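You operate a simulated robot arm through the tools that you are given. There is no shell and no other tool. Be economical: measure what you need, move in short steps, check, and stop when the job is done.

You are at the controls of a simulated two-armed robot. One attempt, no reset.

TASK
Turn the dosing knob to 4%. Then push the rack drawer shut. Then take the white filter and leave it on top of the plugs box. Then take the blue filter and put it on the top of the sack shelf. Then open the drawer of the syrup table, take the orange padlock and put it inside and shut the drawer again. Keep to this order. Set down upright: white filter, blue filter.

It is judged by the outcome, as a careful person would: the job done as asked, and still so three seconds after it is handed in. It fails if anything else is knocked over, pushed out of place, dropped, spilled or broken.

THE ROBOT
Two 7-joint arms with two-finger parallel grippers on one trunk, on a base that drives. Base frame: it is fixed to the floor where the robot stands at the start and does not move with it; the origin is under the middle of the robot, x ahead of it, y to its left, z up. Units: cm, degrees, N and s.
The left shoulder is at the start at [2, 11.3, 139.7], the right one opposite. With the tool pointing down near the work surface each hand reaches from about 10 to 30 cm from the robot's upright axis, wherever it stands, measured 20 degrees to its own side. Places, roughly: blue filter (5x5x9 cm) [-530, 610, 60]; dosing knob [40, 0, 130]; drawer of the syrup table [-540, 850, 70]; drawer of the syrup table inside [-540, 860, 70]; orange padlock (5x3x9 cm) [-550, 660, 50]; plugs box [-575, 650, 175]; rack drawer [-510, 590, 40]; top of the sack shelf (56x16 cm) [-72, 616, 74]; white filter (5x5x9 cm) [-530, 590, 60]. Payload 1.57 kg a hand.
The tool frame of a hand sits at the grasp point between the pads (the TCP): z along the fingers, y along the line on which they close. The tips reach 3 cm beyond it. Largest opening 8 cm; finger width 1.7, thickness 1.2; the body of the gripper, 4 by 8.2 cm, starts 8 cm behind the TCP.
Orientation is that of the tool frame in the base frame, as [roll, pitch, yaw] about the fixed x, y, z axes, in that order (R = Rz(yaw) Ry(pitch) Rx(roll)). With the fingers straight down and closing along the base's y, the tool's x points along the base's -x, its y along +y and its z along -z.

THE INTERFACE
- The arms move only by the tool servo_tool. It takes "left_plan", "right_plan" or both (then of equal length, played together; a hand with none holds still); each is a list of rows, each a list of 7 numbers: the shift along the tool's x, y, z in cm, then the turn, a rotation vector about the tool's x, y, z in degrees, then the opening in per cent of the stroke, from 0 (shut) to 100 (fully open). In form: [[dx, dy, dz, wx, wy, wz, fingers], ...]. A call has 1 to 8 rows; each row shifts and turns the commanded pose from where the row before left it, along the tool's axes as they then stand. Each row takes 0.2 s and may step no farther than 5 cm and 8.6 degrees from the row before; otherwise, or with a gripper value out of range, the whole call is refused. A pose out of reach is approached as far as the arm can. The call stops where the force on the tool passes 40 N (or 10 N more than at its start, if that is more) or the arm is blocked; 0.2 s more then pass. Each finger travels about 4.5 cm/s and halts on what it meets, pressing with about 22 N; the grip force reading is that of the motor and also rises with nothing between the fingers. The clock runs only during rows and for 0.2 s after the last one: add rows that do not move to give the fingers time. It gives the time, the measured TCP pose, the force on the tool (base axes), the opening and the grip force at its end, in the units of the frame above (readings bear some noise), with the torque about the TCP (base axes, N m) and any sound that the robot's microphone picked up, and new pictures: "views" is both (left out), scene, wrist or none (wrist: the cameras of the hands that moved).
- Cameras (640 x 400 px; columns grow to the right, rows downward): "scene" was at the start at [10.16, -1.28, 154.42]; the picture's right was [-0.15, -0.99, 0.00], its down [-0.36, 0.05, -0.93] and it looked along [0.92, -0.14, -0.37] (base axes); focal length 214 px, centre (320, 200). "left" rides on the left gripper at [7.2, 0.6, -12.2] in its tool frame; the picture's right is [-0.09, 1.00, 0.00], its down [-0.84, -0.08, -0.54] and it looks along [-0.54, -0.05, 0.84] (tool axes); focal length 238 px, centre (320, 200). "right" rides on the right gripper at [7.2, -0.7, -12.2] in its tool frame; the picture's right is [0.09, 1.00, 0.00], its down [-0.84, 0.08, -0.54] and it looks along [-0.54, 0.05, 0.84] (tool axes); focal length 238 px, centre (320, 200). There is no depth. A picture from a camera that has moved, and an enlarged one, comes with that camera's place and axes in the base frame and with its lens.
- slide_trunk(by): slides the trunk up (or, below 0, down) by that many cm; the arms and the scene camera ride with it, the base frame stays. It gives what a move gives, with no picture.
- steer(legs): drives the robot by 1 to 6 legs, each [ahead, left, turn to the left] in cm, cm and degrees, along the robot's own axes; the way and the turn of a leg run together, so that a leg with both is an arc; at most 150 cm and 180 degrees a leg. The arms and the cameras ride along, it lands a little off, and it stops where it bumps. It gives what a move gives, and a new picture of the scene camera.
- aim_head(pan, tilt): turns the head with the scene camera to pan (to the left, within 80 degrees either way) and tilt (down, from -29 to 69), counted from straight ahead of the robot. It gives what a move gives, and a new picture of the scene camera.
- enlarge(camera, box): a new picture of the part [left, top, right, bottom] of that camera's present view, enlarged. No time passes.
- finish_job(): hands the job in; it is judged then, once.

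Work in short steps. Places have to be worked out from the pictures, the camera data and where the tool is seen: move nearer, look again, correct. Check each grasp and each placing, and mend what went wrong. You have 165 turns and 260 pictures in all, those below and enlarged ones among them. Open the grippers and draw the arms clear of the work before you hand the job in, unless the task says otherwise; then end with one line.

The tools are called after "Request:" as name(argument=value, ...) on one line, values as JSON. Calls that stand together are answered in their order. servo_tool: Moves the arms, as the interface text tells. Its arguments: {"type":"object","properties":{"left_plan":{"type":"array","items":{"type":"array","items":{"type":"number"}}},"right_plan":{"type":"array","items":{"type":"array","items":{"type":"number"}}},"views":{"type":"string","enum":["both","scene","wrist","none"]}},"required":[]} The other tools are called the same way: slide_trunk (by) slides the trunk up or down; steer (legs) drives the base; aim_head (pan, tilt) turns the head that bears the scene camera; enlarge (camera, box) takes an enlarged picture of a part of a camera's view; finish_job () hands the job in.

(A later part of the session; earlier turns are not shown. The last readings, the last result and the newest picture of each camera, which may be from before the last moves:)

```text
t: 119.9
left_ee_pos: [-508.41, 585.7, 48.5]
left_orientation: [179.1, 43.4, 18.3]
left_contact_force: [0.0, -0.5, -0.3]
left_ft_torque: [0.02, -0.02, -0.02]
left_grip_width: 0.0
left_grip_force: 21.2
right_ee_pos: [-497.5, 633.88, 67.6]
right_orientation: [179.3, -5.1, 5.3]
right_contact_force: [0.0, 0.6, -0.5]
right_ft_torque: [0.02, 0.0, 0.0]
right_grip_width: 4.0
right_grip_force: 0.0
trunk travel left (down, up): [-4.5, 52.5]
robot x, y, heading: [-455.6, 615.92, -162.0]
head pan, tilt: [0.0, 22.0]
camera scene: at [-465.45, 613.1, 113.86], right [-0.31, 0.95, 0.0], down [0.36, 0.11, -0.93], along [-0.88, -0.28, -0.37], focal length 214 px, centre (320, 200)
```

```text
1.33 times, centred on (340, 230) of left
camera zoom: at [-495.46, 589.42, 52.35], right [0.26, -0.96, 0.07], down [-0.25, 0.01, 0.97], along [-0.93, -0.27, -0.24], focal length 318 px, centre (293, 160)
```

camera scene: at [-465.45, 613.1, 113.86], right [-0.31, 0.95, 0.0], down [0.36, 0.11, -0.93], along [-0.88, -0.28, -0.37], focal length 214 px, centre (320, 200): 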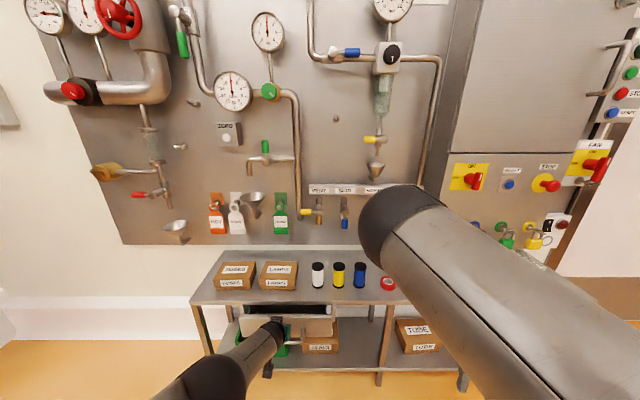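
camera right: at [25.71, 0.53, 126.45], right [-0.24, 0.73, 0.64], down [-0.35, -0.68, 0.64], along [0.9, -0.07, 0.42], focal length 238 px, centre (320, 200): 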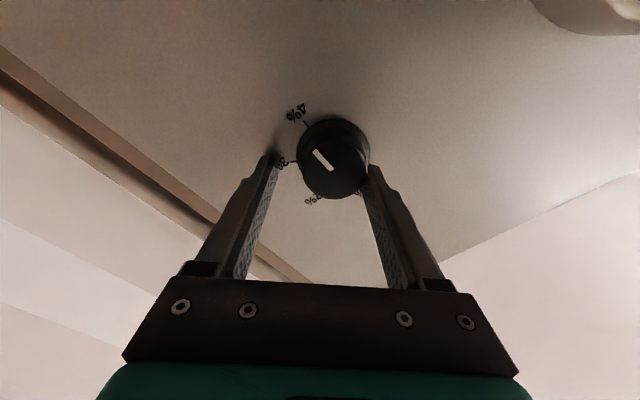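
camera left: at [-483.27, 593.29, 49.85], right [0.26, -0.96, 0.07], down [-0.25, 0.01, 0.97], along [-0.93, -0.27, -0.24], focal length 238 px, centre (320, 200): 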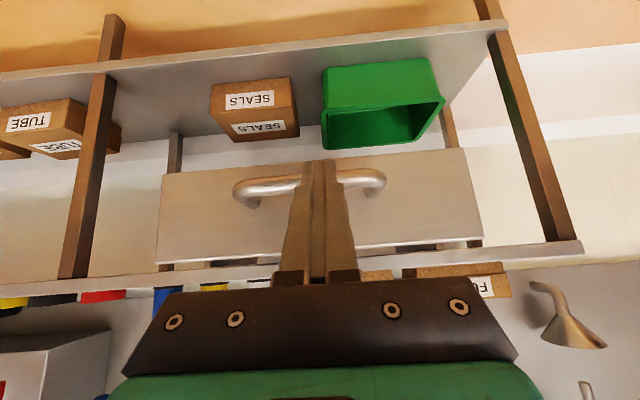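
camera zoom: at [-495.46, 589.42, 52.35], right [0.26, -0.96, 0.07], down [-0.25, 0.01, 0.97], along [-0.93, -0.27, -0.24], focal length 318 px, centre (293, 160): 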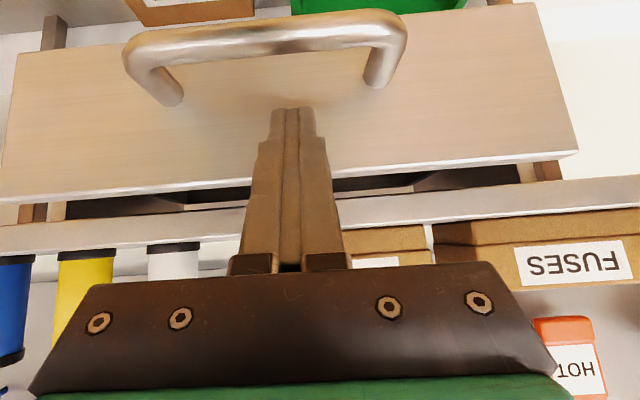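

The tips are near the face, above the handle. I'll drive 5 more.

Request:
steer(legs=[[6, 0, 0]])

Request:
enlarge(camera="left", box=[100, 80, 580, 380])

```text
t: 121.0
left_ee_pos: [-513.11, 584.18, 47.42]
left_orientation: [178.8, 41.8, 18.4]
left_contact_force: [-0.2, -0.4, -0.6]
left_ft_torque: [-0.02, 0.03, -0.02]
left_grip_width: 0.0
left_grip_force: 21.0
right_ee_pos: [-503.32, 631.88, 67.54]
right_orientation: [179.1, -4.9, 5.1]
right_contact_force: [-0.2, -0.7, 0.6]
right_ft_torque: [-0.02, 0.02, 0.04]
right_grip_width: 3.97
right_grip_force: 0.1
trunk travel left (down, up): [-4.5, 52.5]
robot x, y, heading: [-461.38, 614.54, -161.9]
head pan, tilt: [0.0, 22.0]
stopped in leg 1: the force on the tool passed its limit at 162 N (the readings are from after the stop); the commanded pose is now the measured one
camera scene: at [-471.11, 611.28, 113.85], right [-0.31, 0.95, 0.0], down [0.36, 0.12, -0.93], along [-0.88, -0.28, -0.37], focal length 214 px, centre (320, 200)
```

scene: 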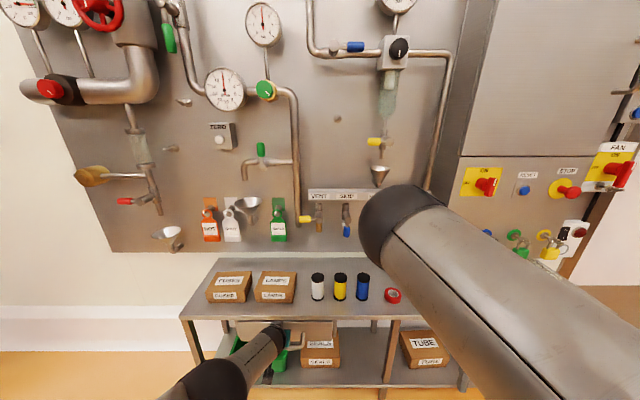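

```text
1.33 times, centred on (340, 230) of left
camera zoom: at [-500.23, 588.01, 51.62], right [0.26, -0.96, 0.08], down [-0.28, 0.0, 0.96], along [-0.92, -0.27, -0.27], focal length 318 px, centre (293, 160)
```

zoom: 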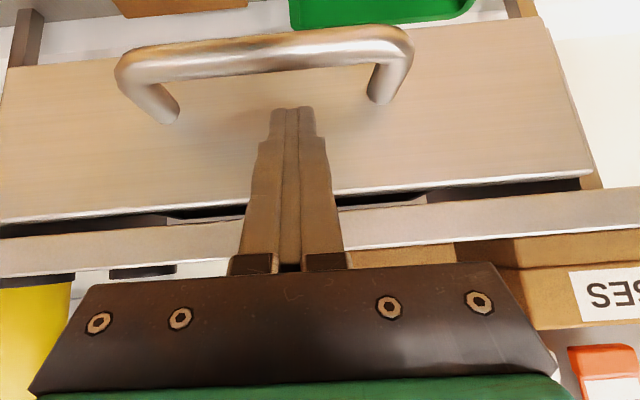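

There was a jolt at contact. The drawer looks almost shut, so I'll push gently with the arm in small steps to see if it moves further.

Request:
servo_tool(left_plan=[[-0.5, 0, 0.5, 0, 0, 0, 0], [-0.5, 0, 0.5, 0, 0, 0, 0], [-0.5, 0, 0.5, 0, 0, 0, 0], [-0.5, 0, 0.5, 0, 0, 0, 0], [-0.5, 0, 0.5, 0, 0, 0, 0]], views="wrist")

Request:
enlarge(camera="scene", box=[180, 240, 440, 400])

```text
t: 121.8
left_ee_pos: [-513.1, 584.0, 47.63]
left_orientation: [178.8, 40.6, 18.6]
left_contact_force: [3.9, 1.1, 0.4]
left_ft_torque: [0.03, -0.03, -0.01]
left_grip_width: 0.0
left_grip_force: 21.1
left hand out of reach, approached as far as the arm can: row 1, 2, 3
right_ee_pos: [-503.15, 631.92, 67.59]
right_orientation: [179.2, -5.0, 5.2]
right_contact_force: [-0.9, -0.2, 0.2]
right_ft_torque: [0.01, -0.02, -0.01]
right_grip_width: 3.99
right_grip_force: 0.2
trunk travel left (down, up): [-4.5, 52.5]
robot x, y, heading: [-460.73, 614.09, -162.1]
head pan, tilt: [0.0, 22.0]
stopped in row 3 (left hand): the force on the tool passed its limit at 41 N (the readings are from after the stop); the commanded pose is now the measured one
camera left: at [-500.27, 587.74, 52.07], right [0.26, -0.96, 0.08], down [-0.3, -0.01, 0.95], along [-0.92, -0.27, -0.29], focal length 238 px, centre (320, 200)
```

left: 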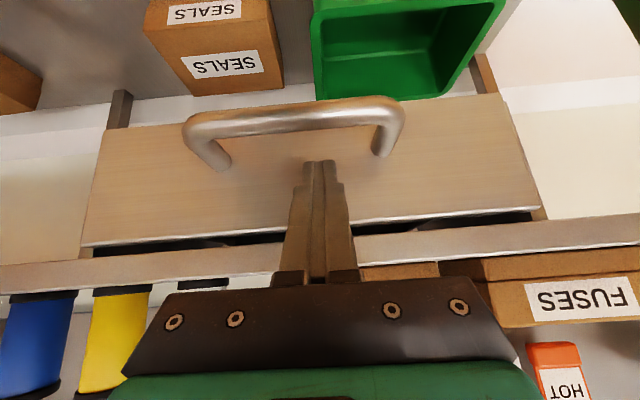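

```text
2.46 times, centred on (310, 320) of scene
camera zoom: at [-471.06, 611.32, 113.87], right [-0.31, 0.95, 0.0], down [0.36, 0.12, -0.93], along [-0.88, -0.28, -0.37], focal length 528 px, centre (345, -95)
```

zoom: 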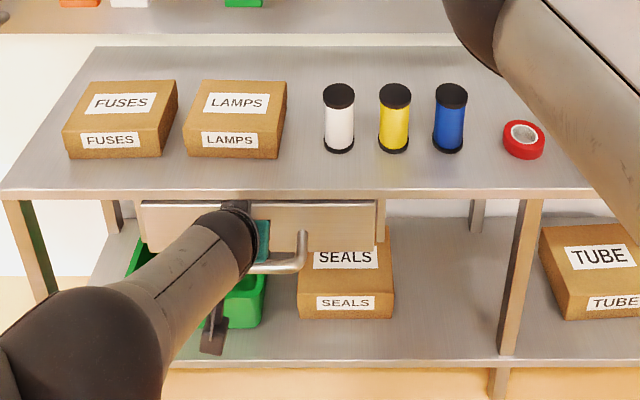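

It resists at 41 N with no motion. I'll back off and inspect the gap.

Request:
steer(legs=[[-12, 0, 0]])

Request:
enlarge(camera="left", box=[100, 80, 580, 380])

Request:
enlarge(camera="scene", box=[180, 240, 400, 370])

```text
t: 123.0
left_ee_pos: [-501.73, 587.49, 47.55]
left_orientation: [178.8, 40.7, 18.6]
left_contact_force: [-0.7, 0.1, 1.1]
left_ft_torque: [0.01, -0.05, 0.0]
left_grip_width: 0.0
left_grip_force: 21.7
right_ee_pos: [-491.83, 635.67, 67.59]
right_orientation: [179.2, -4.9, 5.2]
right_contact_force: [0.6, 0.6, 0.1]
right_ft_torque: [0.02, 0.01, 0.0]
right_grip_width: 4.01
right_grip_force: 0.0
trunk travel left (down, up): [-4.5, 52.5]
robot x, y, heading: [-449.85, 617.88, -162.6]
head pan, tilt: [0.0, 22.0]
camera scene: at [-459.73, 614.98, 113.86], right [-0.31, 0.95, 0.0], down [0.36, 0.11, -0.93], along [-0.88, -0.28, -0.37], focal length 214 px, centre (320, 200)
```

scene: 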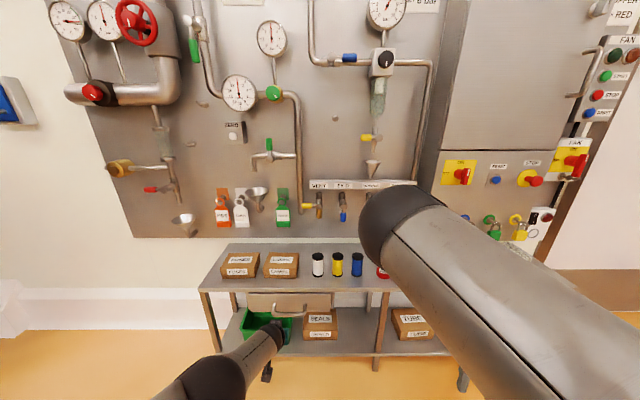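

```text
1.33 times, centred on (340, 230) of left
camera zoom: at [-488.96, 591.38, 52.08], right [0.26, -0.96, 0.08], down [-0.3, -0.01, 0.96], along [-0.92, -0.27, -0.29], focal length 318 px, centre (293, 160)
```

zoom: 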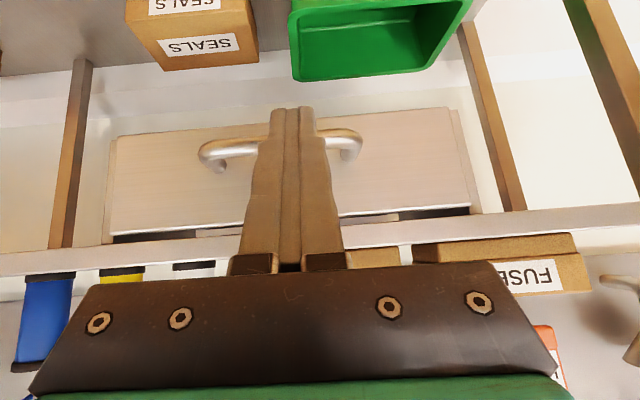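

```text
2.91 times, centred on (290, 305) of scene
camera zoom: at [-459.73, 614.98, 113.86], right [-0.31, 0.95, 0.0], down [0.36, 0.11, -0.93], along [-0.88, -0.28, -0.37], focal length 624 px, centre (407, -106)
```

zoom: 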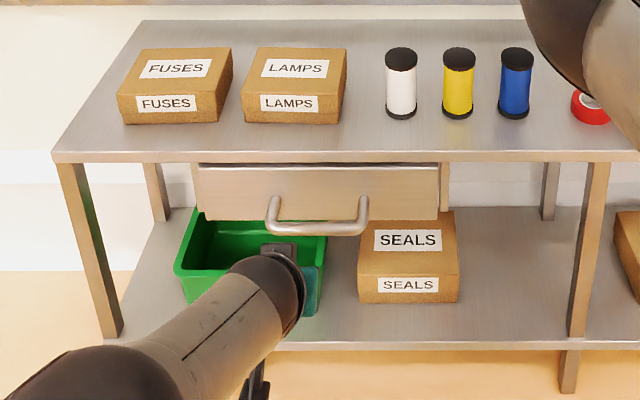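

The face triangulates to v≈301, roughly flush with the table edge at ~302. To be sure, I'll push once more with small base moves and see whether it goes further.

Request:
steer(legs=[[11, 0, 0]])

Request:
steer(legs=[[3, 0, 0]])

Request:
steer(legs=[[3, 0, 0]])

```text
t: 124.2
left_ee_pos: [-512.34, 584.07, 47.56]
left_orientation: [178.9, 40.7, 18.6]
left_contact_force: [-1.0, 0.2, -0.3]
left_ft_torque: [-0.01, 0.01, -0.01]
left_grip_width: 0.01
left_grip_force: 21.0
right_ee_pos: [-502.59, 632.06, 67.58]
right_orientation: [179.2, -5.0, 5.3]
right_contact_force: [0.5, 0.4, 0.5]
right_ft_torque: [0.04, 0.03, 0.01]
right_grip_width: 3.98
right_grip_force: 0.1
trunk travel left (down, up): [-4.5, 52.5]
robot x, y, heading: [-460.37, 614.56, -162.3]
head pan, tilt: [0.0, 22.0]
camera scene: at [-470.4, 611.52, 113.86], right [-0.31, 0.95, 0.0], down [0.36, 0.12, -0.93], along [-0.88, -0.29, -0.37], focal length 214 px, centre (320, 200)
```

scene: 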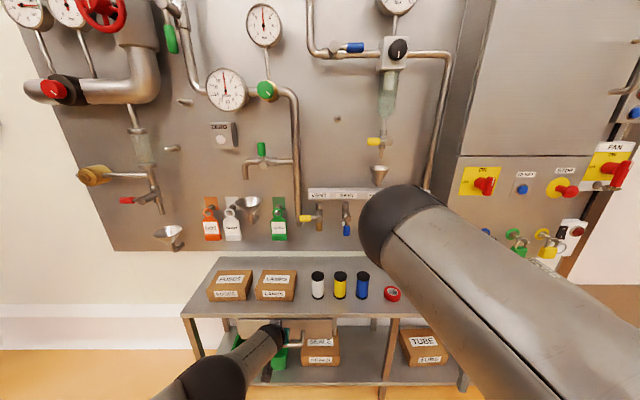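

```text
t: 125.1
left_ee_pos: [-513.03, 583.94, 46.44]
left_orientation: [178.4, 38.8, 19.0]
left_contact_force: [2.5, 0.9, 0.5]
left_ft_torque: [0.05, -0.02, 0.0]
left_grip_width: 0.0
left_grip_force: 21.5
right_ee_pos: [-504.41, 631.51, 67.51]
right_orientation: [179.3, -4.8, 5.2]
right_contact_force: [0.1, -0.2, -0.2]
right_ft_torque: [0.01, 0.03, 0.02]
right_grip_width: 4.0
right_grip_force: 0.1
trunk travel left (down, up): [-4.5, 52.5]
robot x, y, heading: [-462.14, 613.95, -162.0]
head pan, tilt: [0.0, 22.0]
stopped in leg 1: the force on the tool passed its limit at 220 N (the readings are from after the stop); the commanded pose is now the measured one
camera scene: at [-472.21, 610.93, 113.84], right [-0.31, 0.95, 0.0], down [0.36, 0.12, -0.93], along [-0.88, -0.29, -0.37], focal length 214 px, centre (320, 200)
```

scene: 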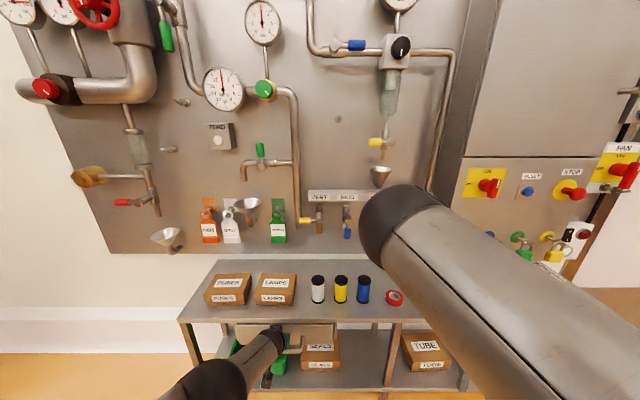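

```text
t: 125.9
left_ee_pos: [-513.11, 583.69, 45.2]
left_orientation: [178.0, 36.8, 19.1]
left_contact_force: [2.2, 0.8, 1.6]
left_ft_torque: [0.02, 0.0, -0.03]
left_grip_width: 0.0
left_grip_force: 21.0
right_ee_pos: [-505.8, 631.1, 67.54]
right_orientation: [179.1, -4.9, 5.2]
right_contact_force: [-1.0, 0.7, -1.0]
right_ft_torque: [0.0, -0.03, 0.03]
right_grip_width: 4.0
right_grip_force: 0.1
trunk travel left (down, up): [-4.5, 52.5]
robot x, y, heading: [-463.89, 613.47, -162.1]
head pan, tilt: [0.0, 22.0]
stopped in leg 1: the force on the tool passed its limit at 112 N (the readings are from after the stop); the commanded pose is now the measured one
camera scene: at [-473.49, 610.52, 113.84], right [-0.31, 0.95, 0.0], down [0.36, 0.12, -0.93], along [-0.88, -0.29, -0.37], focal length 214 px, centre (320, 200)
```

scene: 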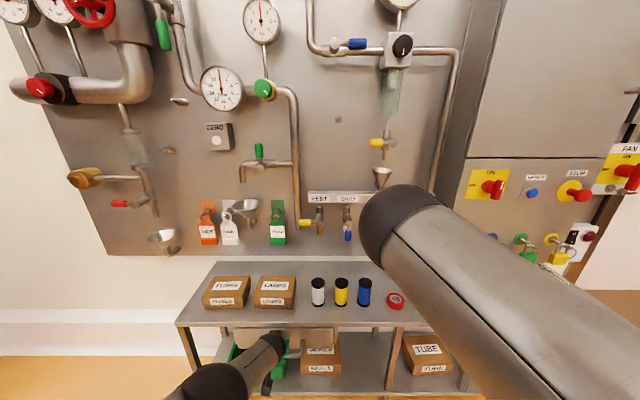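

The drawer didn't move at 220 N, so it's against its stop and shut. I'll back off 40 cm and stow the left arm: up, and back to vertical.

Request:
steer(legs=[[-40, 0, 0]])

Request:
servo_tool(left_plan=[[-2, 0, -3, 0, 6, 0, 20], [-1.5, 0, -4, 0, 6, 0, 20], [-1.2, 0, -4, 0, 6, 0, 20], [-0.8, 0, -4.5, 0, 6, 0, 20], [0, 0, -4.5, 0, 6, 0, 20], [0, 0, -4.5, 0, 6, 0, 20], [0, 0, -4.5, 0, 0, 0, 20], [0, 0, -4.5, 0, 0, 0, 20]], views="none")

Request:
servo_tool(left_plan=[[0, 0, -4.5, 0, 0, 0, 20], [0, 0, -4.5, 0, 0, 0, 20], [0, 0, -4.5, 0, 0, 0, 20], [4, 0, -2, 0, 0, 0, 20], [4, 0, 0, 0, 0, 0, 20], [4, 0, 0, 0, 0, 0, 20], [4, 0, 0, 0, 0, 0, 20], [4, 0, 0, 0, 0, 0, 20]], views="scene")

```text
t: 127.6
left_ee_pos: [-494.25, 589.8, 47.21]
left_orientation: [178.5, 39.9, 18.8]
left_contact_force: [-1.1, -0.8, 3.1]
left_ft_torque: [-0.02, 0.09, 0.0]
left_grip_width: 0.0
left_grip_force: 21.3
right_ee_pos: [-485.05, 637.81, 67.42]
right_orientation: [179.2, -4.9, 5.3]
right_contact_force: [0.4, 0.3, 1.1]
right_ft_torque: [0.01, 0.03, 0.04]
right_grip_width: 3.98
right_grip_force: 0.1
trunk travel left (down, up): [-4.5, 52.5]
robot x, y, heading: [-442.83, 620.21, -162.0]
head pan, tilt: [0.0, 22.0]
stopped in leg 1: the force on the tool passed its limit at 193 N (the readings are from after the stop); the commanded pose is now the measured one
camera scene: at [-452.67, 617.27, 113.85], right [-0.31, 0.95, 0.0], down [0.36, 0.12, -0.93], along [-0.88, -0.29, -0.37], focal length 214 px, centre (320, 200)
```

scene: 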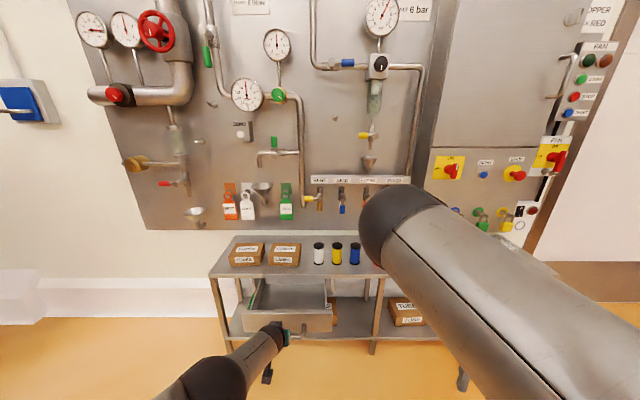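

```text
t: 129.4
left_ee_pos: [-495.28, 591.41, 78.33]
left_orientation: [178.8, 3.5, 19.7]
left_contact_force: [-0.7, 0.2, -0.4]
left_ft_torque: [-0.03, 0.01, 0.02]
left_grip_width: 1.62
left_grip_force: 0.0
left hand out of reach, approached as far as the arm can: row 1, 2, 3, 4, 5, 6, 7, 8
right_ee_pos: [-485.0, 637.87, 67.55]
right_orientation: [179.1, -5.1, 5.4]
right_contact_force: [-0.4, 0.4, -0.3]
right_ft_torque: [0.01, -0.01, -0.01]
right_grip_width: 4.01
right_grip_force: 0.0
trunk travel left (down, up): [-4.5, 52.5]
robot x, y, heading: [-442.76, 620.36, -162.0]
head pan, tilt: [0.0, 22.0]
```

```text
t: 131.2
left_ee_pos: [-492.91, 595.32, 96.84]
left_orientation: [178.9, 3.7, 19.6]
left_contact_force: [0.1, 0.0, 0.2]
left_ft_torque: [0.0, -0.01, -0.01]
left_grip_width: 1.61
left_grip_force: 0.1
left hand out of reach, approached as far as the arm can: row 3, 4, 5, 6, 7, 8
right_ee_pos: [-484.91, 637.82, 67.59]
right_orientation: [179.1, -4.9, 5.4]
right_contact_force: [0.4, -0.8, 0.7]
right_ft_torque: [0.01, -0.01, 0.0]
right_grip_width: 3.99
right_grip_force: 0.0
trunk travel left (down, up): [-4.5, 52.5]
robot x, y, heading: [-442.91, 620.2, -162.0]
head pan, tilt: [0.0, 22.0]
camera scene: at [-452.67, 617.28, 113.86], right [-0.31, 0.95, 0.0], down [0.36, 0.12, -0.93], along [-0.88, -0.29, -0.37], focal length 214 px, centre (320, 200)
```

scene: 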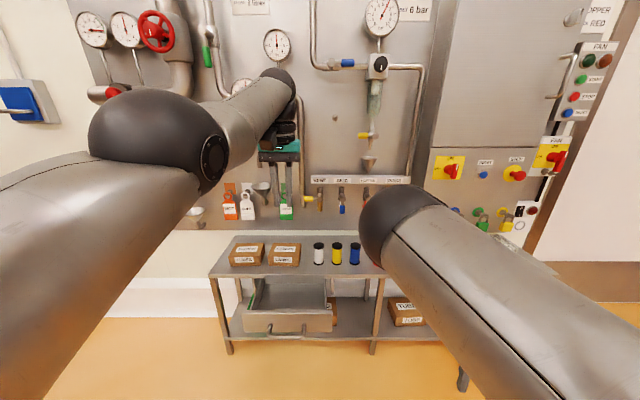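

Mistake: the fingertips had slid down behind the handle and pulled the drawer open again as I backed off. I'll redo it, pushing to the right of the handle (u≈731) so nothing can hook.

Request:
steer(legs=[[-25, -9, 0]])

Request:
servo_tool(left_plan=[[0, 0, 4.5, 0, 0, 0, 0], [0, 0, 4.5, 0, 0, 0, 0], [0, 0, 4.5, 0, 0, 0, 0], [0, 0, 4.5, 0, 0, 0, 0], [0, 0, 4.5, 0, -5, 0, 0], [0, 0, 4.5, 0, -6, 0, 0], [0, 0, 4, 0, -6, 0, 0], [0, 0, 4, 0, -6, 0, 0]], views="none")

Request:
servo_tool(left_plan=[[2, 0, 2, 0, -7, 0, 0], [3, 0, 3, 0, -7, 0, 0], [3, 0, 3, 0, -7, 0, 0], [0, 0, 0, 0, -6, 0, 0], [0, 0, 0, 0, -5, 0, 0], [0, 0, 0, 0, 0, 0, 0]], views="both")

```text
t: 133.1
left_ee_pos: [-471.82, 611.85, 96.85]
left_orientation: [178.8, 3.7, 19.7]
left_contact_force: [-0.7, 0.2, 0.0]
left_ft_torque: [0.01, -0.04, -0.01]
left_grip_width: 1.61
left_grip_force: 0.2
right_ee_pos: [-463.82, 654.32, 67.5]
right_orientation: [179.0, -4.9, 5.2]
right_contact_force: [0.1, 1.1, -0.3]
right_ft_torque: [-0.02, -0.04, 0.0]
right_grip_width: 4.03
right_grip_force: 0.2
trunk travel left (down, up): [-4.5, 52.5]
robot x, y, heading: [-421.91, 636.94, -161.9]
head pan, tilt: [0.0, 22.0]
camera scene: at [-431.56, 633.71, 113.86], right [-0.31, 0.95, 0.0], down [0.36, 0.12, -0.93], along [-0.88, -0.29, -0.37], focal length 214 px, centre (320, 200)
```

scene: 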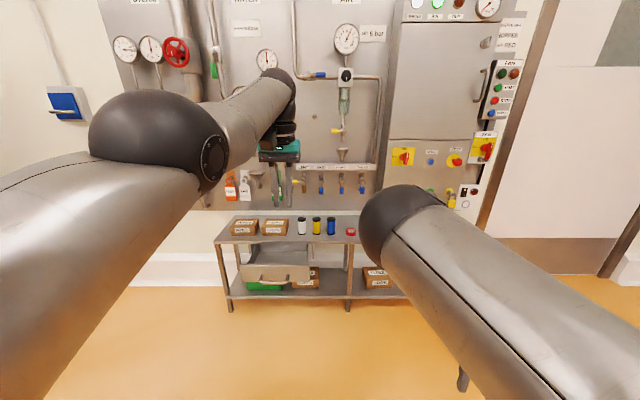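

```text
t: 134.9
left_ee_pos: [-479.78, 609.19, 62.61]
left_orientation: [178.6, 26.7, 19.1]
left_contact_force: [-0.6, -0.3, 0.4]
left_ft_torque: [-0.01, -0.01, 0.01]
left_grip_width: 0.02
left_grip_force: 21.1
left hand out of reach, approached as far as the arm can: row 1, 2, 3, 5, 6, 8
right_ee_pos: [-463.7, 654.28, 67.61]
right_orientation: [179.1, -4.9, 5.2]
right_contact_force: [0.5, 0.2, -0.3]
right_ft_torque: [0.03, -0.01, -0.02]
right_grip_width: 4.0
right_grip_force: 0.0
trunk travel left (down, up): [-4.5, 52.5]
robot x, y, heading: [-421.92, 636.82, -162.0]
head pan, tilt: [0.0, 22.0]
```

```text
t: 136.3
left_ee_pos: [-474.87, 608.97, 48.62]
left_orientation: [177.9, 57.0, 17.7]
left_contact_force: [-0.4, 0.2, 0.0]
left_ft_torque: [0.02, 0.01, -0.02]
left_grip_width: 0.0
left_grip_force: 21.1
left hand out of reach, approached as far as the arm can: row 1, 3
right_ee_pos: [-463.65, 654.28, 67.43]
right_orientation: [179.1, -4.9, 5.3]
right_contact_force: [0.0, -0.1, -0.4]
right_ft_torque: [0.0, 0.01, 0.0]
right_grip_width: 3.99
right_grip_force: 0.0
trunk travel left (down, up): [-4.5, 52.5]
robot x, y, heading: [-421.99, 636.94, -162.2]
head pan, tilt: [0.0, 22.0]
camera scene: at [-431.57, 633.71, 113.86], right [-0.31, 0.95, 0.0], down [0.36, 0.12, -0.93], along [-0.88, -0.29, -0.37], focal length 214 px, centre (320, 200)
camera left: at [-461.36, 613.09, 49.18], right [0.29, -0.95, 0.1], down [-0.03, 0.09, 1.0], along [-0.96, -0.29, -0.01], focal length 238 px, centre (320, 200)
```

scene: 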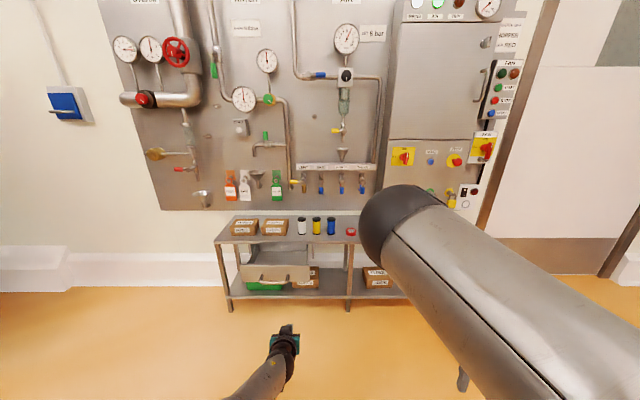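
left: 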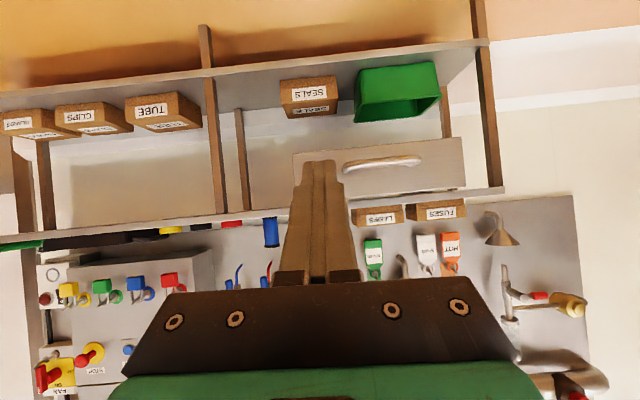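

The fingertips are aligned right of the handle. I'll lower 2.5, nudge right 1.5, and drive ahead in stages.

Request:
slide_trunk(by=-2.5)

Request:
steer(legs=[[20, -1.5, 0]])

Request:
enlarge(camera="left", box=[100, 80, 580, 380])

```text
t: 137.0
left_ee_pos: [-474.88, 608.99, 46.17]
left_orientation: [177.7, 57.0, 18.0]
left_contact_force: [-0.1, -0.1, -0.4]
left_ft_torque: [0.0, 0.0, -0.01]
left_grip_width: 0.01
left_grip_force: 21.6
right_ee_pos: [-463.78, 654.33, 65.04]
right_orientation: [179.1, -4.9, 5.2]
right_contact_force: [0.1, -0.3, -0.4]
right_ft_torque: [-0.04, 0.01, 0.01]
right_grip_width: 4.0
right_grip_force: 0.0
trunk travel left (down, up): [-2.0, 55.0]
robot x, y, heading: [-421.89, 636.63, -162.1]
head pan, tilt: [0.0, 22.0]
```

```text
t: 138.6
left_ee_pos: [-494.13, 604.16, 46.29]
left_orientation: [177.8, 57.0, 18.0]
left_contact_force: [0.0, 0.3, 0.3]
left_ft_torque: [0.02, 0.01, 0.02]
left_grip_width: 0.01
left_grip_force: 21.5
right_ee_pos: [-483.18, 649.55, 65.02]
right_orientation: [179.1, -5.0, 5.3]
right_contact_force: [-0.4, -0.1, -0.2]
right_ft_torque: [-0.01, -0.01, -0.02]
right_grip_width: 4.01
right_grip_force: 0.1
trunk travel left (down, up): [-2.0, 55.0]
robot x, y, heading: [-441.31, 631.88, -161.7]
head pan, tilt: [0.0, 22.0]
camera scene: at [-450.9, 628.96, 111.36], right [-0.31, 0.95, 0.0], down [0.36, 0.12, -0.93], along [-0.88, -0.29, -0.37], focal length 214 px, centre (320, 200)
```

scene: 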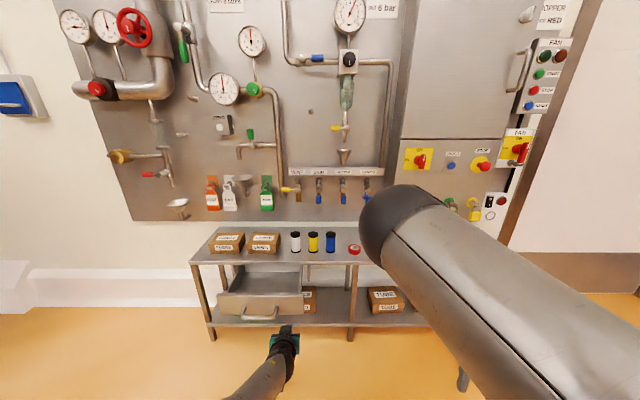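

```text
1.33 times, centred on (340, 230) of left
camera zoom: at [-480.65, 608.26, 46.69], right [0.29, -0.95, 0.1], down [-0.03, 0.09, 1.0], along [-0.96, -0.29, -0.01], focal length 318 px, centre (293, 160)
```

zoom: 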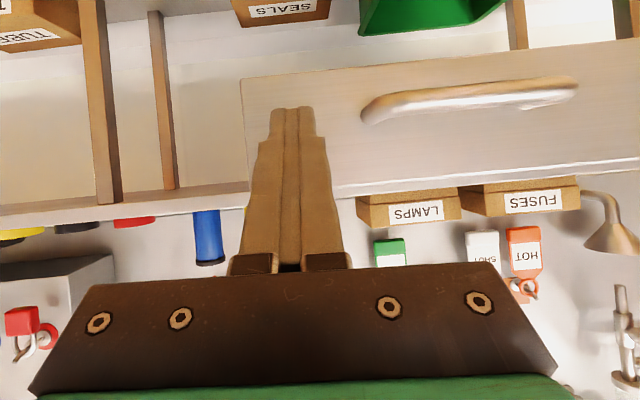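

Aligned. Pushing in stages.

Request:
steer(legs=[[14, 0, 0]])

Request:
steer(legs=[[8, 0, 0]])

Request:
steer(legs=[[5, 0, 0]])

```text
t: 139.9
left_ee_pos: [-507.49, 599.82, 46.24]
left_orientation: [177.8, 57.0, 18.0]
left_contact_force: [0.2, 0.2, -0.6]
left_ft_torque: [0.01, -0.01, -0.01]
left_grip_width: 0.01
left_grip_force: 21.3
right_ee_pos: [-496.38, 645.19, 65.11]
right_orientation: [179.1, -4.9, 5.3]
right_contact_force: [-0.3, 0.4, -0.3]
right_ft_torque: [0.01, 0.02, -0.03]
right_grip_width: 4.02
right_grip_force: 0.1
trunk travel left (down, up): [-2.0, 55.0]
robot x, y, heading: [-454.34, 627.64, -162.0]
head pan, tilt: [0.0, 22.0]
camera scene: at [-464.11, 624.65, 111.36], right [-0.31, 0.95, 0.0], down [0.36, 0.12, -0.93], along [-0.88, -0.29, -0.37], focal length 214 px, centre (320, 200)
```

scene: 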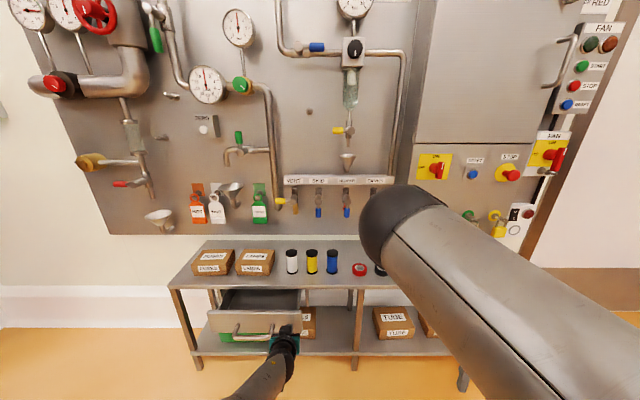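

```text
t: 141.0
left_ee_pos: [-514.91, 597.47, 46.15]
left_orientation: [177.9, 57.0, 18.0]
left_contact_force: [0.1, -0.3, -0.3]
left_ft_torque: [0.01, 0.01, 0.0]
left_grip_width: 0.01
left_grip_force: 21.0
right_ee_pos: [-503.84, 642.76, 65.05]
right_orientation: [179.1, -4.9, 5.2]
right_contact_force: [-0.5, 1.0, 0.3]
right_ft_torque: [0.01, 0.01, 0.0]
right_grip_width: 4.01
right_grip_force: 0.0
trunk travel left (down, up): [-2.0, 55.0]
robot x, y, heading: [-461.69, 625.15, -162.0]
head pan, tilt: [0.0, 22.0]
camera scene: at [-471.56, 622.22, 111.36], right [-0.31, 0.95, 0.0], down [0.36, 0.12, -0.93], along [-0.88, -0.29, -0.37], focal length 214 px, centre (320, 200)
```

scene: 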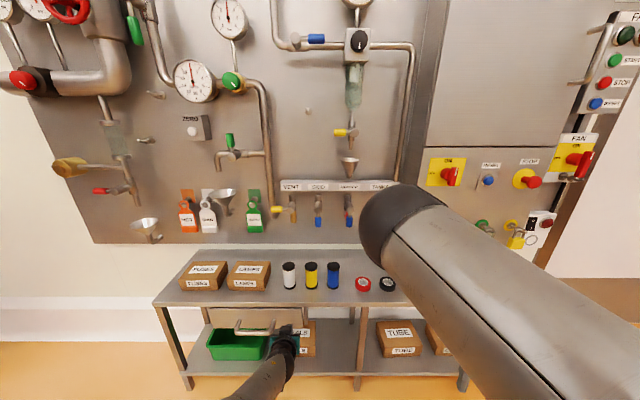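

```text
t: 142.0
left_ee_pos: [-516.93, 597.11, 44.36]
left_orientation: [178.0, 54.8, 18.0]
left_contact_force: [5.1, 1.5, 2.1]
left_ft_torque: [-0.04, 0.02, -0.02]
left_grip_width: 0.0
left_grip_force: 21.3
right_ee_pos: [-507.53, 641.54, 65.04]
right_orientation: [179.2, -4.9, 5.2]
right_contact_force: [0.0, 0.0, -0.2]
right_ft_torque: [0.02, -0.02, 0.03]
right_grip_width: 4.0
right_grip_force: 0.0
trunk travel left (down, up): [-2.0, 55.0]
robot x, y, heading: [-465.52, 624.05, -161.6]
head pan, tilt: [0.0, 22.0]
stopped in leg 1: the force on the tool passed its limit at 308 N (the readings are from after the stop); the commanded pose is now the measured one
camera scene: at [-475.28, 620.99, 111.34], right [-0.31, 0.95, 0.0], down [0.36, 0.12, -0.93], along [-0.88, -0.29, -0.37], focal length 214 px, centre (320, 200)
```

scene: 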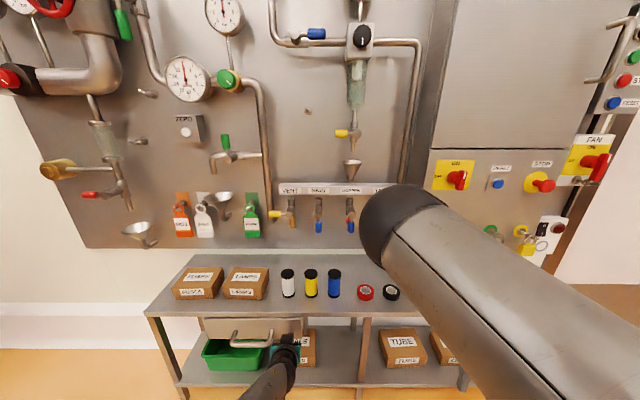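

The drawer slid freely and stopped hard at the same place as before, so it's shut. I'll back off straight; the fingers are beside the handle.

Request:
steer(legs=[[-35, 0, 0]])

Request:
enlarge(camera="scene", box=[200, 200, 400, 340])

```text
t: 144.2
left_ee_pos: [-483.6, 607.69, 44.27]
left_orientation: [178.1, 54.8, 18.5]
left_contact_force: [-0.1, -0.1, -1.3]
left_ft_torque: [-0.01, 0.02, -0.01]
left_grip_width: 0.0
left_grip_force: 21.4
right_ee_pos: [-474.56, 652.25, 65.01]
right_orientation: [179.0, -4.8, 5.7]
right_contact_force: [-0.4, 0.0, -0.7]
right_ft_torque: [-0.01, -0.02, 0.01]
right_grip_width: 3.99
right_grip_force: 0.1
trunk travel left (down, up): [-2.0, 55.0]
robot x, y, heading: [-432.46, 635.27, -161.6]
head pan, tilt: [0.0, 22.0]
camera scene: at [-442.11, 631.93, 111.36], right [-0.32, 0.95, 0.0], down [0.35, 0.12, -0.93], along [-0.88, -0.3, -0.37], focal length 214 px, centre (320, 200)
```

scene: 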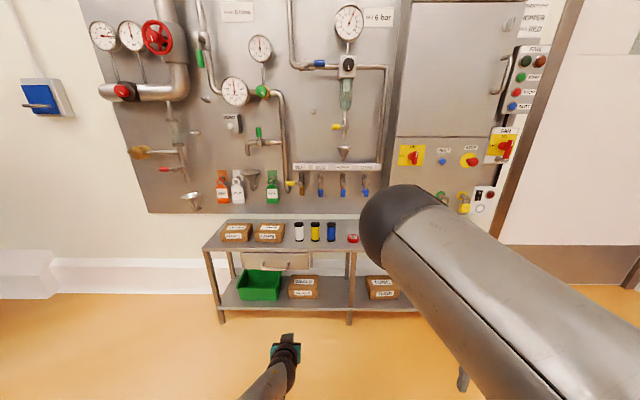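

```text
2.86 times, centred on (300, 270) of scene
camera zoom: at [-442.11, 631.93, 111.36], right [-0.32, 0.95, 0.0], down [0.35, 0.12, -0.93], along [-0.88, -0.3, -0.37], focal length 613 px, centre (377, 0)
```

zoom: 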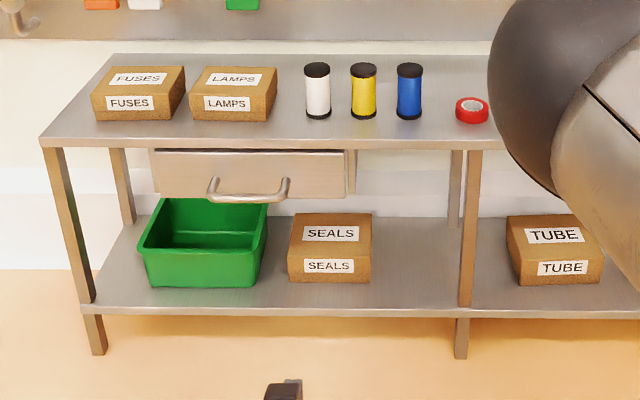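

The drawer is shut and items are undisturbed. Now I'll retract the left arm: raise it, swing it left and back.

Request:
servo_tool(left_plan=[[-2, 0, -3, 0, 8, 0, 20], [-2, 1, -4, 0, 8, 0, 20], [-1.5, 2, -4, 0, 8, 0, 20], [-1, 3, -3.5, 0, 8, 0, 20], [0, 4, -2, 0, 8, 0, 20], [0, 4.5, 0, 0, 8, 0, 20], [0, 4.5, 0, 0, 7, 0, 20], [0, 4.5, 0, 0, 0, 0, 20]], views="none")

Request:
servo_tool(left_plan=[[4, 2, 0, 0, 0, 0, 20], [4, 2, 0, 0, 0, 0, 20], [4, 2, 0, 0, 0, 0, 20], [4, 0, 0, 0, 0, 0, 20], [4, 0, 0, 0, 0, 0, 20], [4, 0, 0, 0, 0, 0, 20], [0, 0, 0, 0, 0, 0, 20]], views="scene")

```text
t: 146.0
left_ee_pos: [-471.06, 590.48, 59.58]
left_orientation: [179.3, 6.2, 20.9]
left_contact_force: [-0.6, -0.2, 0.2]
left_ft_torque: [0.0, 0.01, -0.03]
left_grip_width: 1.62
left_grip_force: 0.0
left hand out of reach, approached as far as the arm can: row 1
right_ee_pos: [-474.6, 652.18, 65.05]
right_orientation: [179.1, -4.9, 5.6]
right_contact_force: [0.3, -0.7, -0.2]
right_ft_torque: [-0.04, 0.02, 0.01]
right_grip_width: 4.03
right_grip_force: 0.0
trunk travel left (down, up): [-2.0, 55.0]
robot x, y, heading: [-432.12, 635.07, -161.1]
head pan, tilt: [0.0, 22.0]
```

```text
t: 147.6
left_ee_pos: [-446.34, 593.19, 57.15]
left_orientation: [179.2, 6.3, 21.0]
left_contact_force: [-0.2, -0.1, 0.5]
left_ft_torque: [0.02, 0.03, 0.02]
left_grip_width: 1.57
left_grip_force: 0.2
right_ee_pos: [-474.45, 652.14, 65.08]
right_orientation: [179.1, -4.9, 5.7]
right_contact_force: [-0.3, 0.1, 0.6]
right_ft_torque: [-0.04, 0.02, 0.0]
right_grip_width: 3.98
right_grip_force: 0.1
trunk travel left (down, up): [-2.0, 55.0]
robot x, y, heading: [-432.56, 635.45, -161.4]
head pan, tilt: [0.0, 22.0]
camera scene: at [-442.09, 631.93, 111.36], right [-0.32, 0.95, 0.0], down [0.35, 0.12, -0.93], along [-0.88, -0.3, -0.37], focal length 214 px, centre (320, 200)
```

scene: 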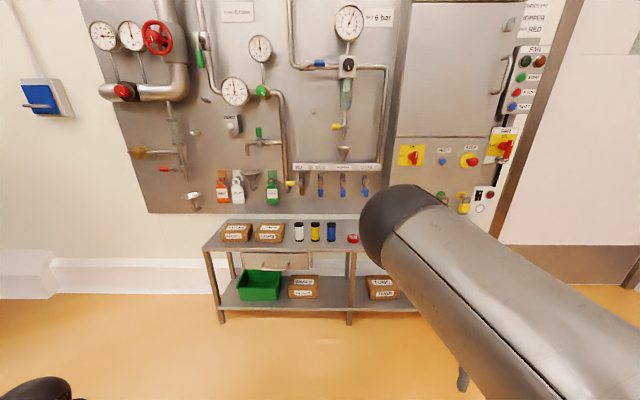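

The left arm is tucked. Now I'll turn the right hand to a forward tilt of about 60° with open fingers, in free space.

Request:
servo_tool(right_plan=[[-4, 0, 0, 0, 0, -6.5, 100], [-4, 0, 0, 0, 0, -6.5, 100], [-3, 0, 0, 0, -7, 0, 100], [-3, 0, 0, 0, -7, 0, 100], [0, 0, 0, 0, -8, 0, 100], [0, 0, 0, 0, -8, 0, 100], [0, 0, 0, 0, -8, 0, 100], [0, 0, 0, 0, -8, 0, 100]], views="none")

Request:
servo_tool(right_plan=[[0, 0, 0, 0, -7, 0, 100], [0, 0, 0, 0, -7, 0, 100], [0, 0, 0, 0, 0, 0, 100]], views="both")

```text
t: 149.4
left_ee_pos: [-446.34, 593.16, 57.23]
left_orientation: [179.2, 6.2, 21.0]
left_contact_force: [0.5, 0.1, -0.1]
left_ft_torque: [-0.01, -0.03, 0.03]
left_grip_width: 1.6
left_grip_force: 0.0
right_ee_pos: [-488.15, 649.08, 64.22]
right_orientation: [177.6, 41.5, 17.1]
right_contact_force: [0.2, -0.8, -0.6]
right_ft_torque: [-0.03, -0.01, -0.02]
right_grip_width: 7.99
right_grip_force: 0.0
trunk travel left (down, up): [-2.0, 55.0]
robot x, y, heading: [-432.63, 635.31, -161.3]
head pan, tilt: [0.0, 22.0]
```

```text
t: 150.2
left_ee_pos: [-446.28, 593.22, 57.25]
left_orientation: [179.3, 6.2, 21.0]
left_contact_force: [0.3, -0.5, 0.6]
left_ft_torque: [0.06, -0.01, -0.02]
left_grip_width: 1.61
left_grip_force: 0.1
right_ee_pos: [-488.08, 648.95, 64.3]
right_orientation: [176.6, 55.4, 15.7]
right_contact_force: [0.6, -0.3, -0.7]
right_ft_torque: [0.0, -0.01, -0.01]
right_grip_width: 8.0
right_grip_force: 0.0
trunk travel left (down, up): [-2.0, 55.0]
robot x, y, heading: [-432.6, 635.26, -161.4]
head pan, tilt: [0.0, 22.0]
camera scene: at [-442.1, 631.93, 111.36], right [-0.32, 0.95, 0.0], down [0.35, 0.12, -0.93], along [-0.88, -0.3, -0.37], focal length 214 px, centre (320, 200)
camera right: at [-474.99, 654.15, 65.17], right [0.37, -0.93, -0.04], down [-0.01, -0.05, 1.0], along [-0.93, -0.37, -0.03], focal length 238 px, centre (320, 200)
```

scene: 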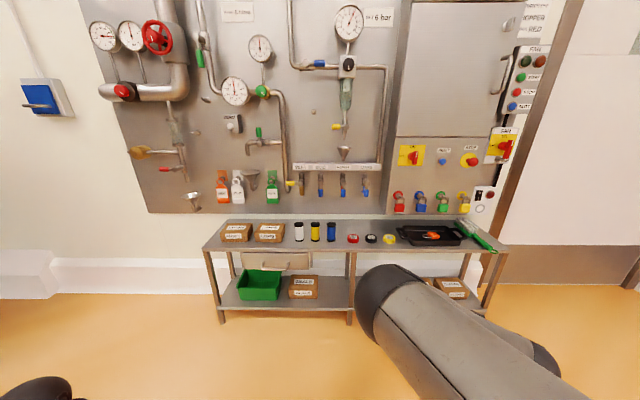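
right: 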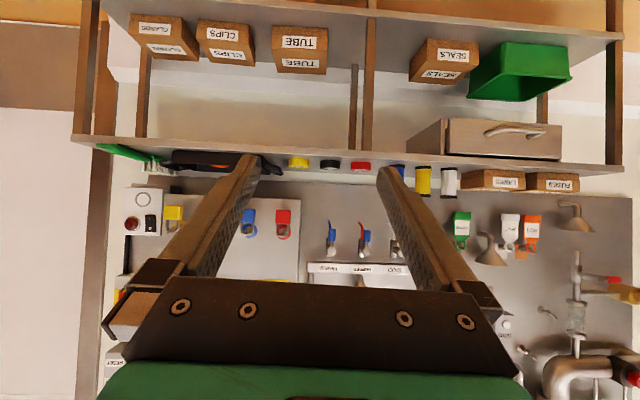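

The right hand is in a good pose. The white filter is at ≈[-529, 592] (u731, v310), mid-height z≈56. I'll lower the hand 7 cm, then drive left 40 and ahead 35.

Request:
servo_tool(right_plan=[[3, 0, 2.1, 0, 0, 0, 85], [3, 0, 2.1, 0, 0, 0, 85], [0, 0, 0, 2.5, 0, 0, 85]], views="none")

Request:
steer(legs=[[0, 40, 0], [35, 0, 0]])

Request:
enlarge(camera="right", box=[120, 80, 600, 380])

```text
t: 151.0
left_ee_pos: [-446.4, 593.31, 57.18]
left_orientation: [179.2, 6.2, 21.0]
left_contact_force: [-0.9, 0.3, -1.2]
left_ft_torque: [0.03, -0.01, 0.01]
left_grip_width: 1.57
left_grip_force: 0.1
right_ee_pos: [-488.1, 648.79, 56.88]
right_orientation: [179.2, 55.5, 15.8]
right_contact_force: [0.8, 0.1, -0.5]
right_ft_torque: [-0.02, -0.01, 0.05]
right_grip_width: 6.82
right_grip_force: 0.0
trunk travel left (down, up): [-2.0, 55.0]
robot x, y, heading: [-432.46, 635.41, -161.2]
head pan, tilt: [0.0, 22.0]
```

```text
t: 155.4
left_ee_pos: [-466.84, 544.08, 57.31]
left_orientation: [179.2, 6.1, 21.4]
left_contact_force: [0.1, 0.4, 0.4]
left_ft_torque: [-0.02, 0.01, 0.01]
left_grip_width: 1.59
left_grip_force: 0.1
right_ee_pos: [-508.99, 599.12, 56.86]
right_orientation: [179.1, 55.4, 16.2]
right_contact_force: [0.7, -0.7, -0.2]
right_ft_torque: [0.0, -0.03, 0.03]
right_grip_width: 6.81
right_grip_force: 0.0
trunk travel left (down, up): [-2.0, 55.0]
robot x, y, heading: [-452.95, 586.06, -160.9]
head pan, tilt: [0.0, 22.0]
camera scene: at [-462.82, 582.67, 111.36], right [-0.33, 0.95, 0.0], down [0.35, 0.12, -0.93], along [-0.88, -0.3, -0.37], focal length 214 px, centre (320, 200)
```

scene: 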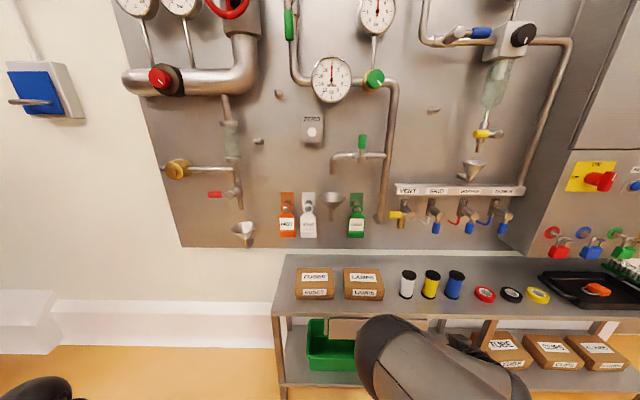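

```text
1.33 times, centred on (360, 230) of right
camera zoom: at [-495.68, 603.96, 57.81], right [0.34, -0.94, -0.07], down [-0.01, -0.07, 1.0], along [-0.94, -0.34, -0.03], focal length 318 px, centre (267, 160)
```

zoom: 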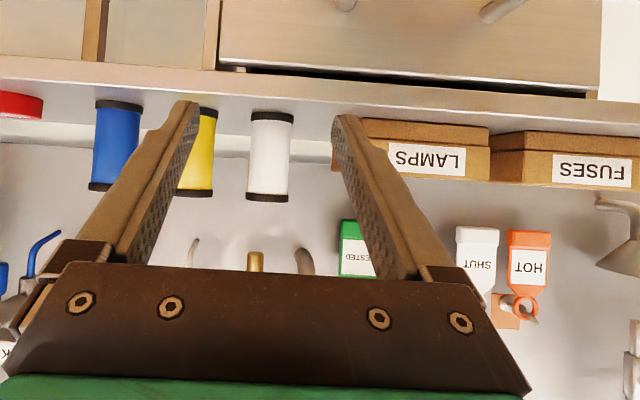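

The white filter is centred between the fingers and ~21 cm ahead. Driving 20.

Request:
steer(legs=[[20, 0, 0]])

Request:
enlarge(camera="right", box=[120, 80, 600, 380])

```text
t: 157.0
left_ee_pos: [-485.84, 537.5, 57.23]
left_orientation: [179.2, 6.2, 21.3]
left_contact_force: [0.5, -0.6, -0.2]
left_ft_torque: [-0.01, 0.01, 0.0]
left_grip_width: 1.6
left_grip_force: 0.0
right_ee_pos: [-527.96, 592.76, 56.84]
right_orientation: [179.1, 55.4, 16.1]
right_contact_force: [-0.4, 0.4, 1.0]
right_ft_torque: [0.0, 0.0, 0.03]
right_grip_width: 6.81
right_grip_force: 0.0
trunk travel left (down, up): [-2.0, 55.0]
robot x, y, heading: [-472.04, 578.91, -160.9]
head pan, tilt: [0.0, 22.0]
camera scene: at [-481.82, 576.14, 111.36], right [-0.33, 0.95, 0.0], down [0.35, 0.12, -0.93], along [-0.88, -0.3, -0.37], focal length 214 px, centre (320, 200)
```

scene: 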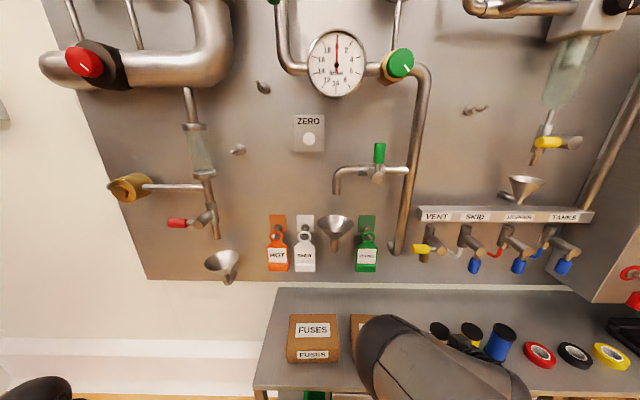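

```text
1.33 times, centred on (360, 230) of right
camera zoom: at [-514.67, 597.46, 57.81], right [0.34, -0.94, -0.07], down [-0.01, -0.07, 1.0], along [-0.94, -0.34, -0.03], focal length 318 px, centre (267, 160)
```

zoom: 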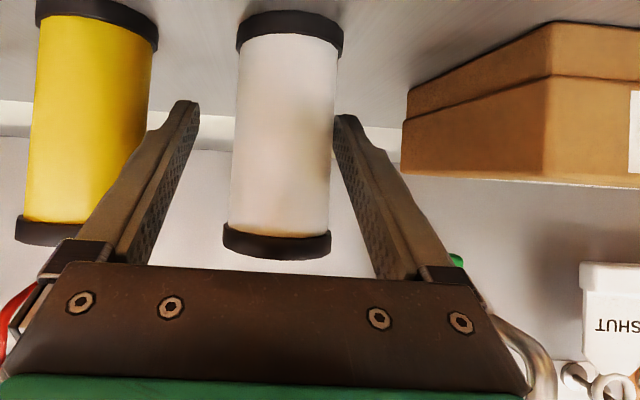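

The filter is about 1.7 cm deeper and 0.9 cm toward the robot's left. I'll correct with the arm and close.

Request:
servo_tool(right_plan=[[0, 0.8, 0, 0, 0, 0, 85], [-0.9, 0, 1.3, 0, 0, 0, 85], [0, 0, 0, 0, 0, 0, 60], [0, 0, 0, 0, 0, 0, 50], [0, 0, 0, 0, 0, 0, 45], [0, 0, 0, 0, 0, 0, 45]], views="wrist")

```text
t: 158.4
left_ee_pos: [-485.95, 537.49, 57.29]
left_orientation: [179.2, 6.2, 21.3]
left_contact_force: [-0.6, -0.8, -0.5]
left_ft_torque: [-0.01, 0.02, 0.02]
left_grip_width: 1.62
left_grip_force: 0.0
right_ee_pos: [-529.21, 591.43, 56.71]
right_orientation: [179.1, 55.4, 16.1]
right_contact_force: [-0.4, 0.1, -0.7]
right_ft_torque: [-0.02, -0.02, 0.01]
right_grip_width: 4.43
right_grip_force: 21.5
trunk travel left (down, up): [-2.0, 55.0]
robot x, y, heading: [-472.46, 579.29, -160.9]
head pan, tilt: [0.0, 22.0]
camera right: at [-515.91, 596.26, 57.75], right [0.34, -0.94, -0.07], down [-0.01, -0.07, 1.0], along [-0.94, -0.34, -0.03], focal length 238 px, centre (320, 200)
```

right: 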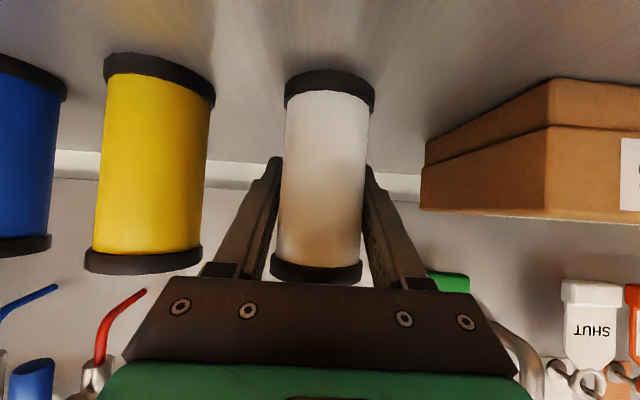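

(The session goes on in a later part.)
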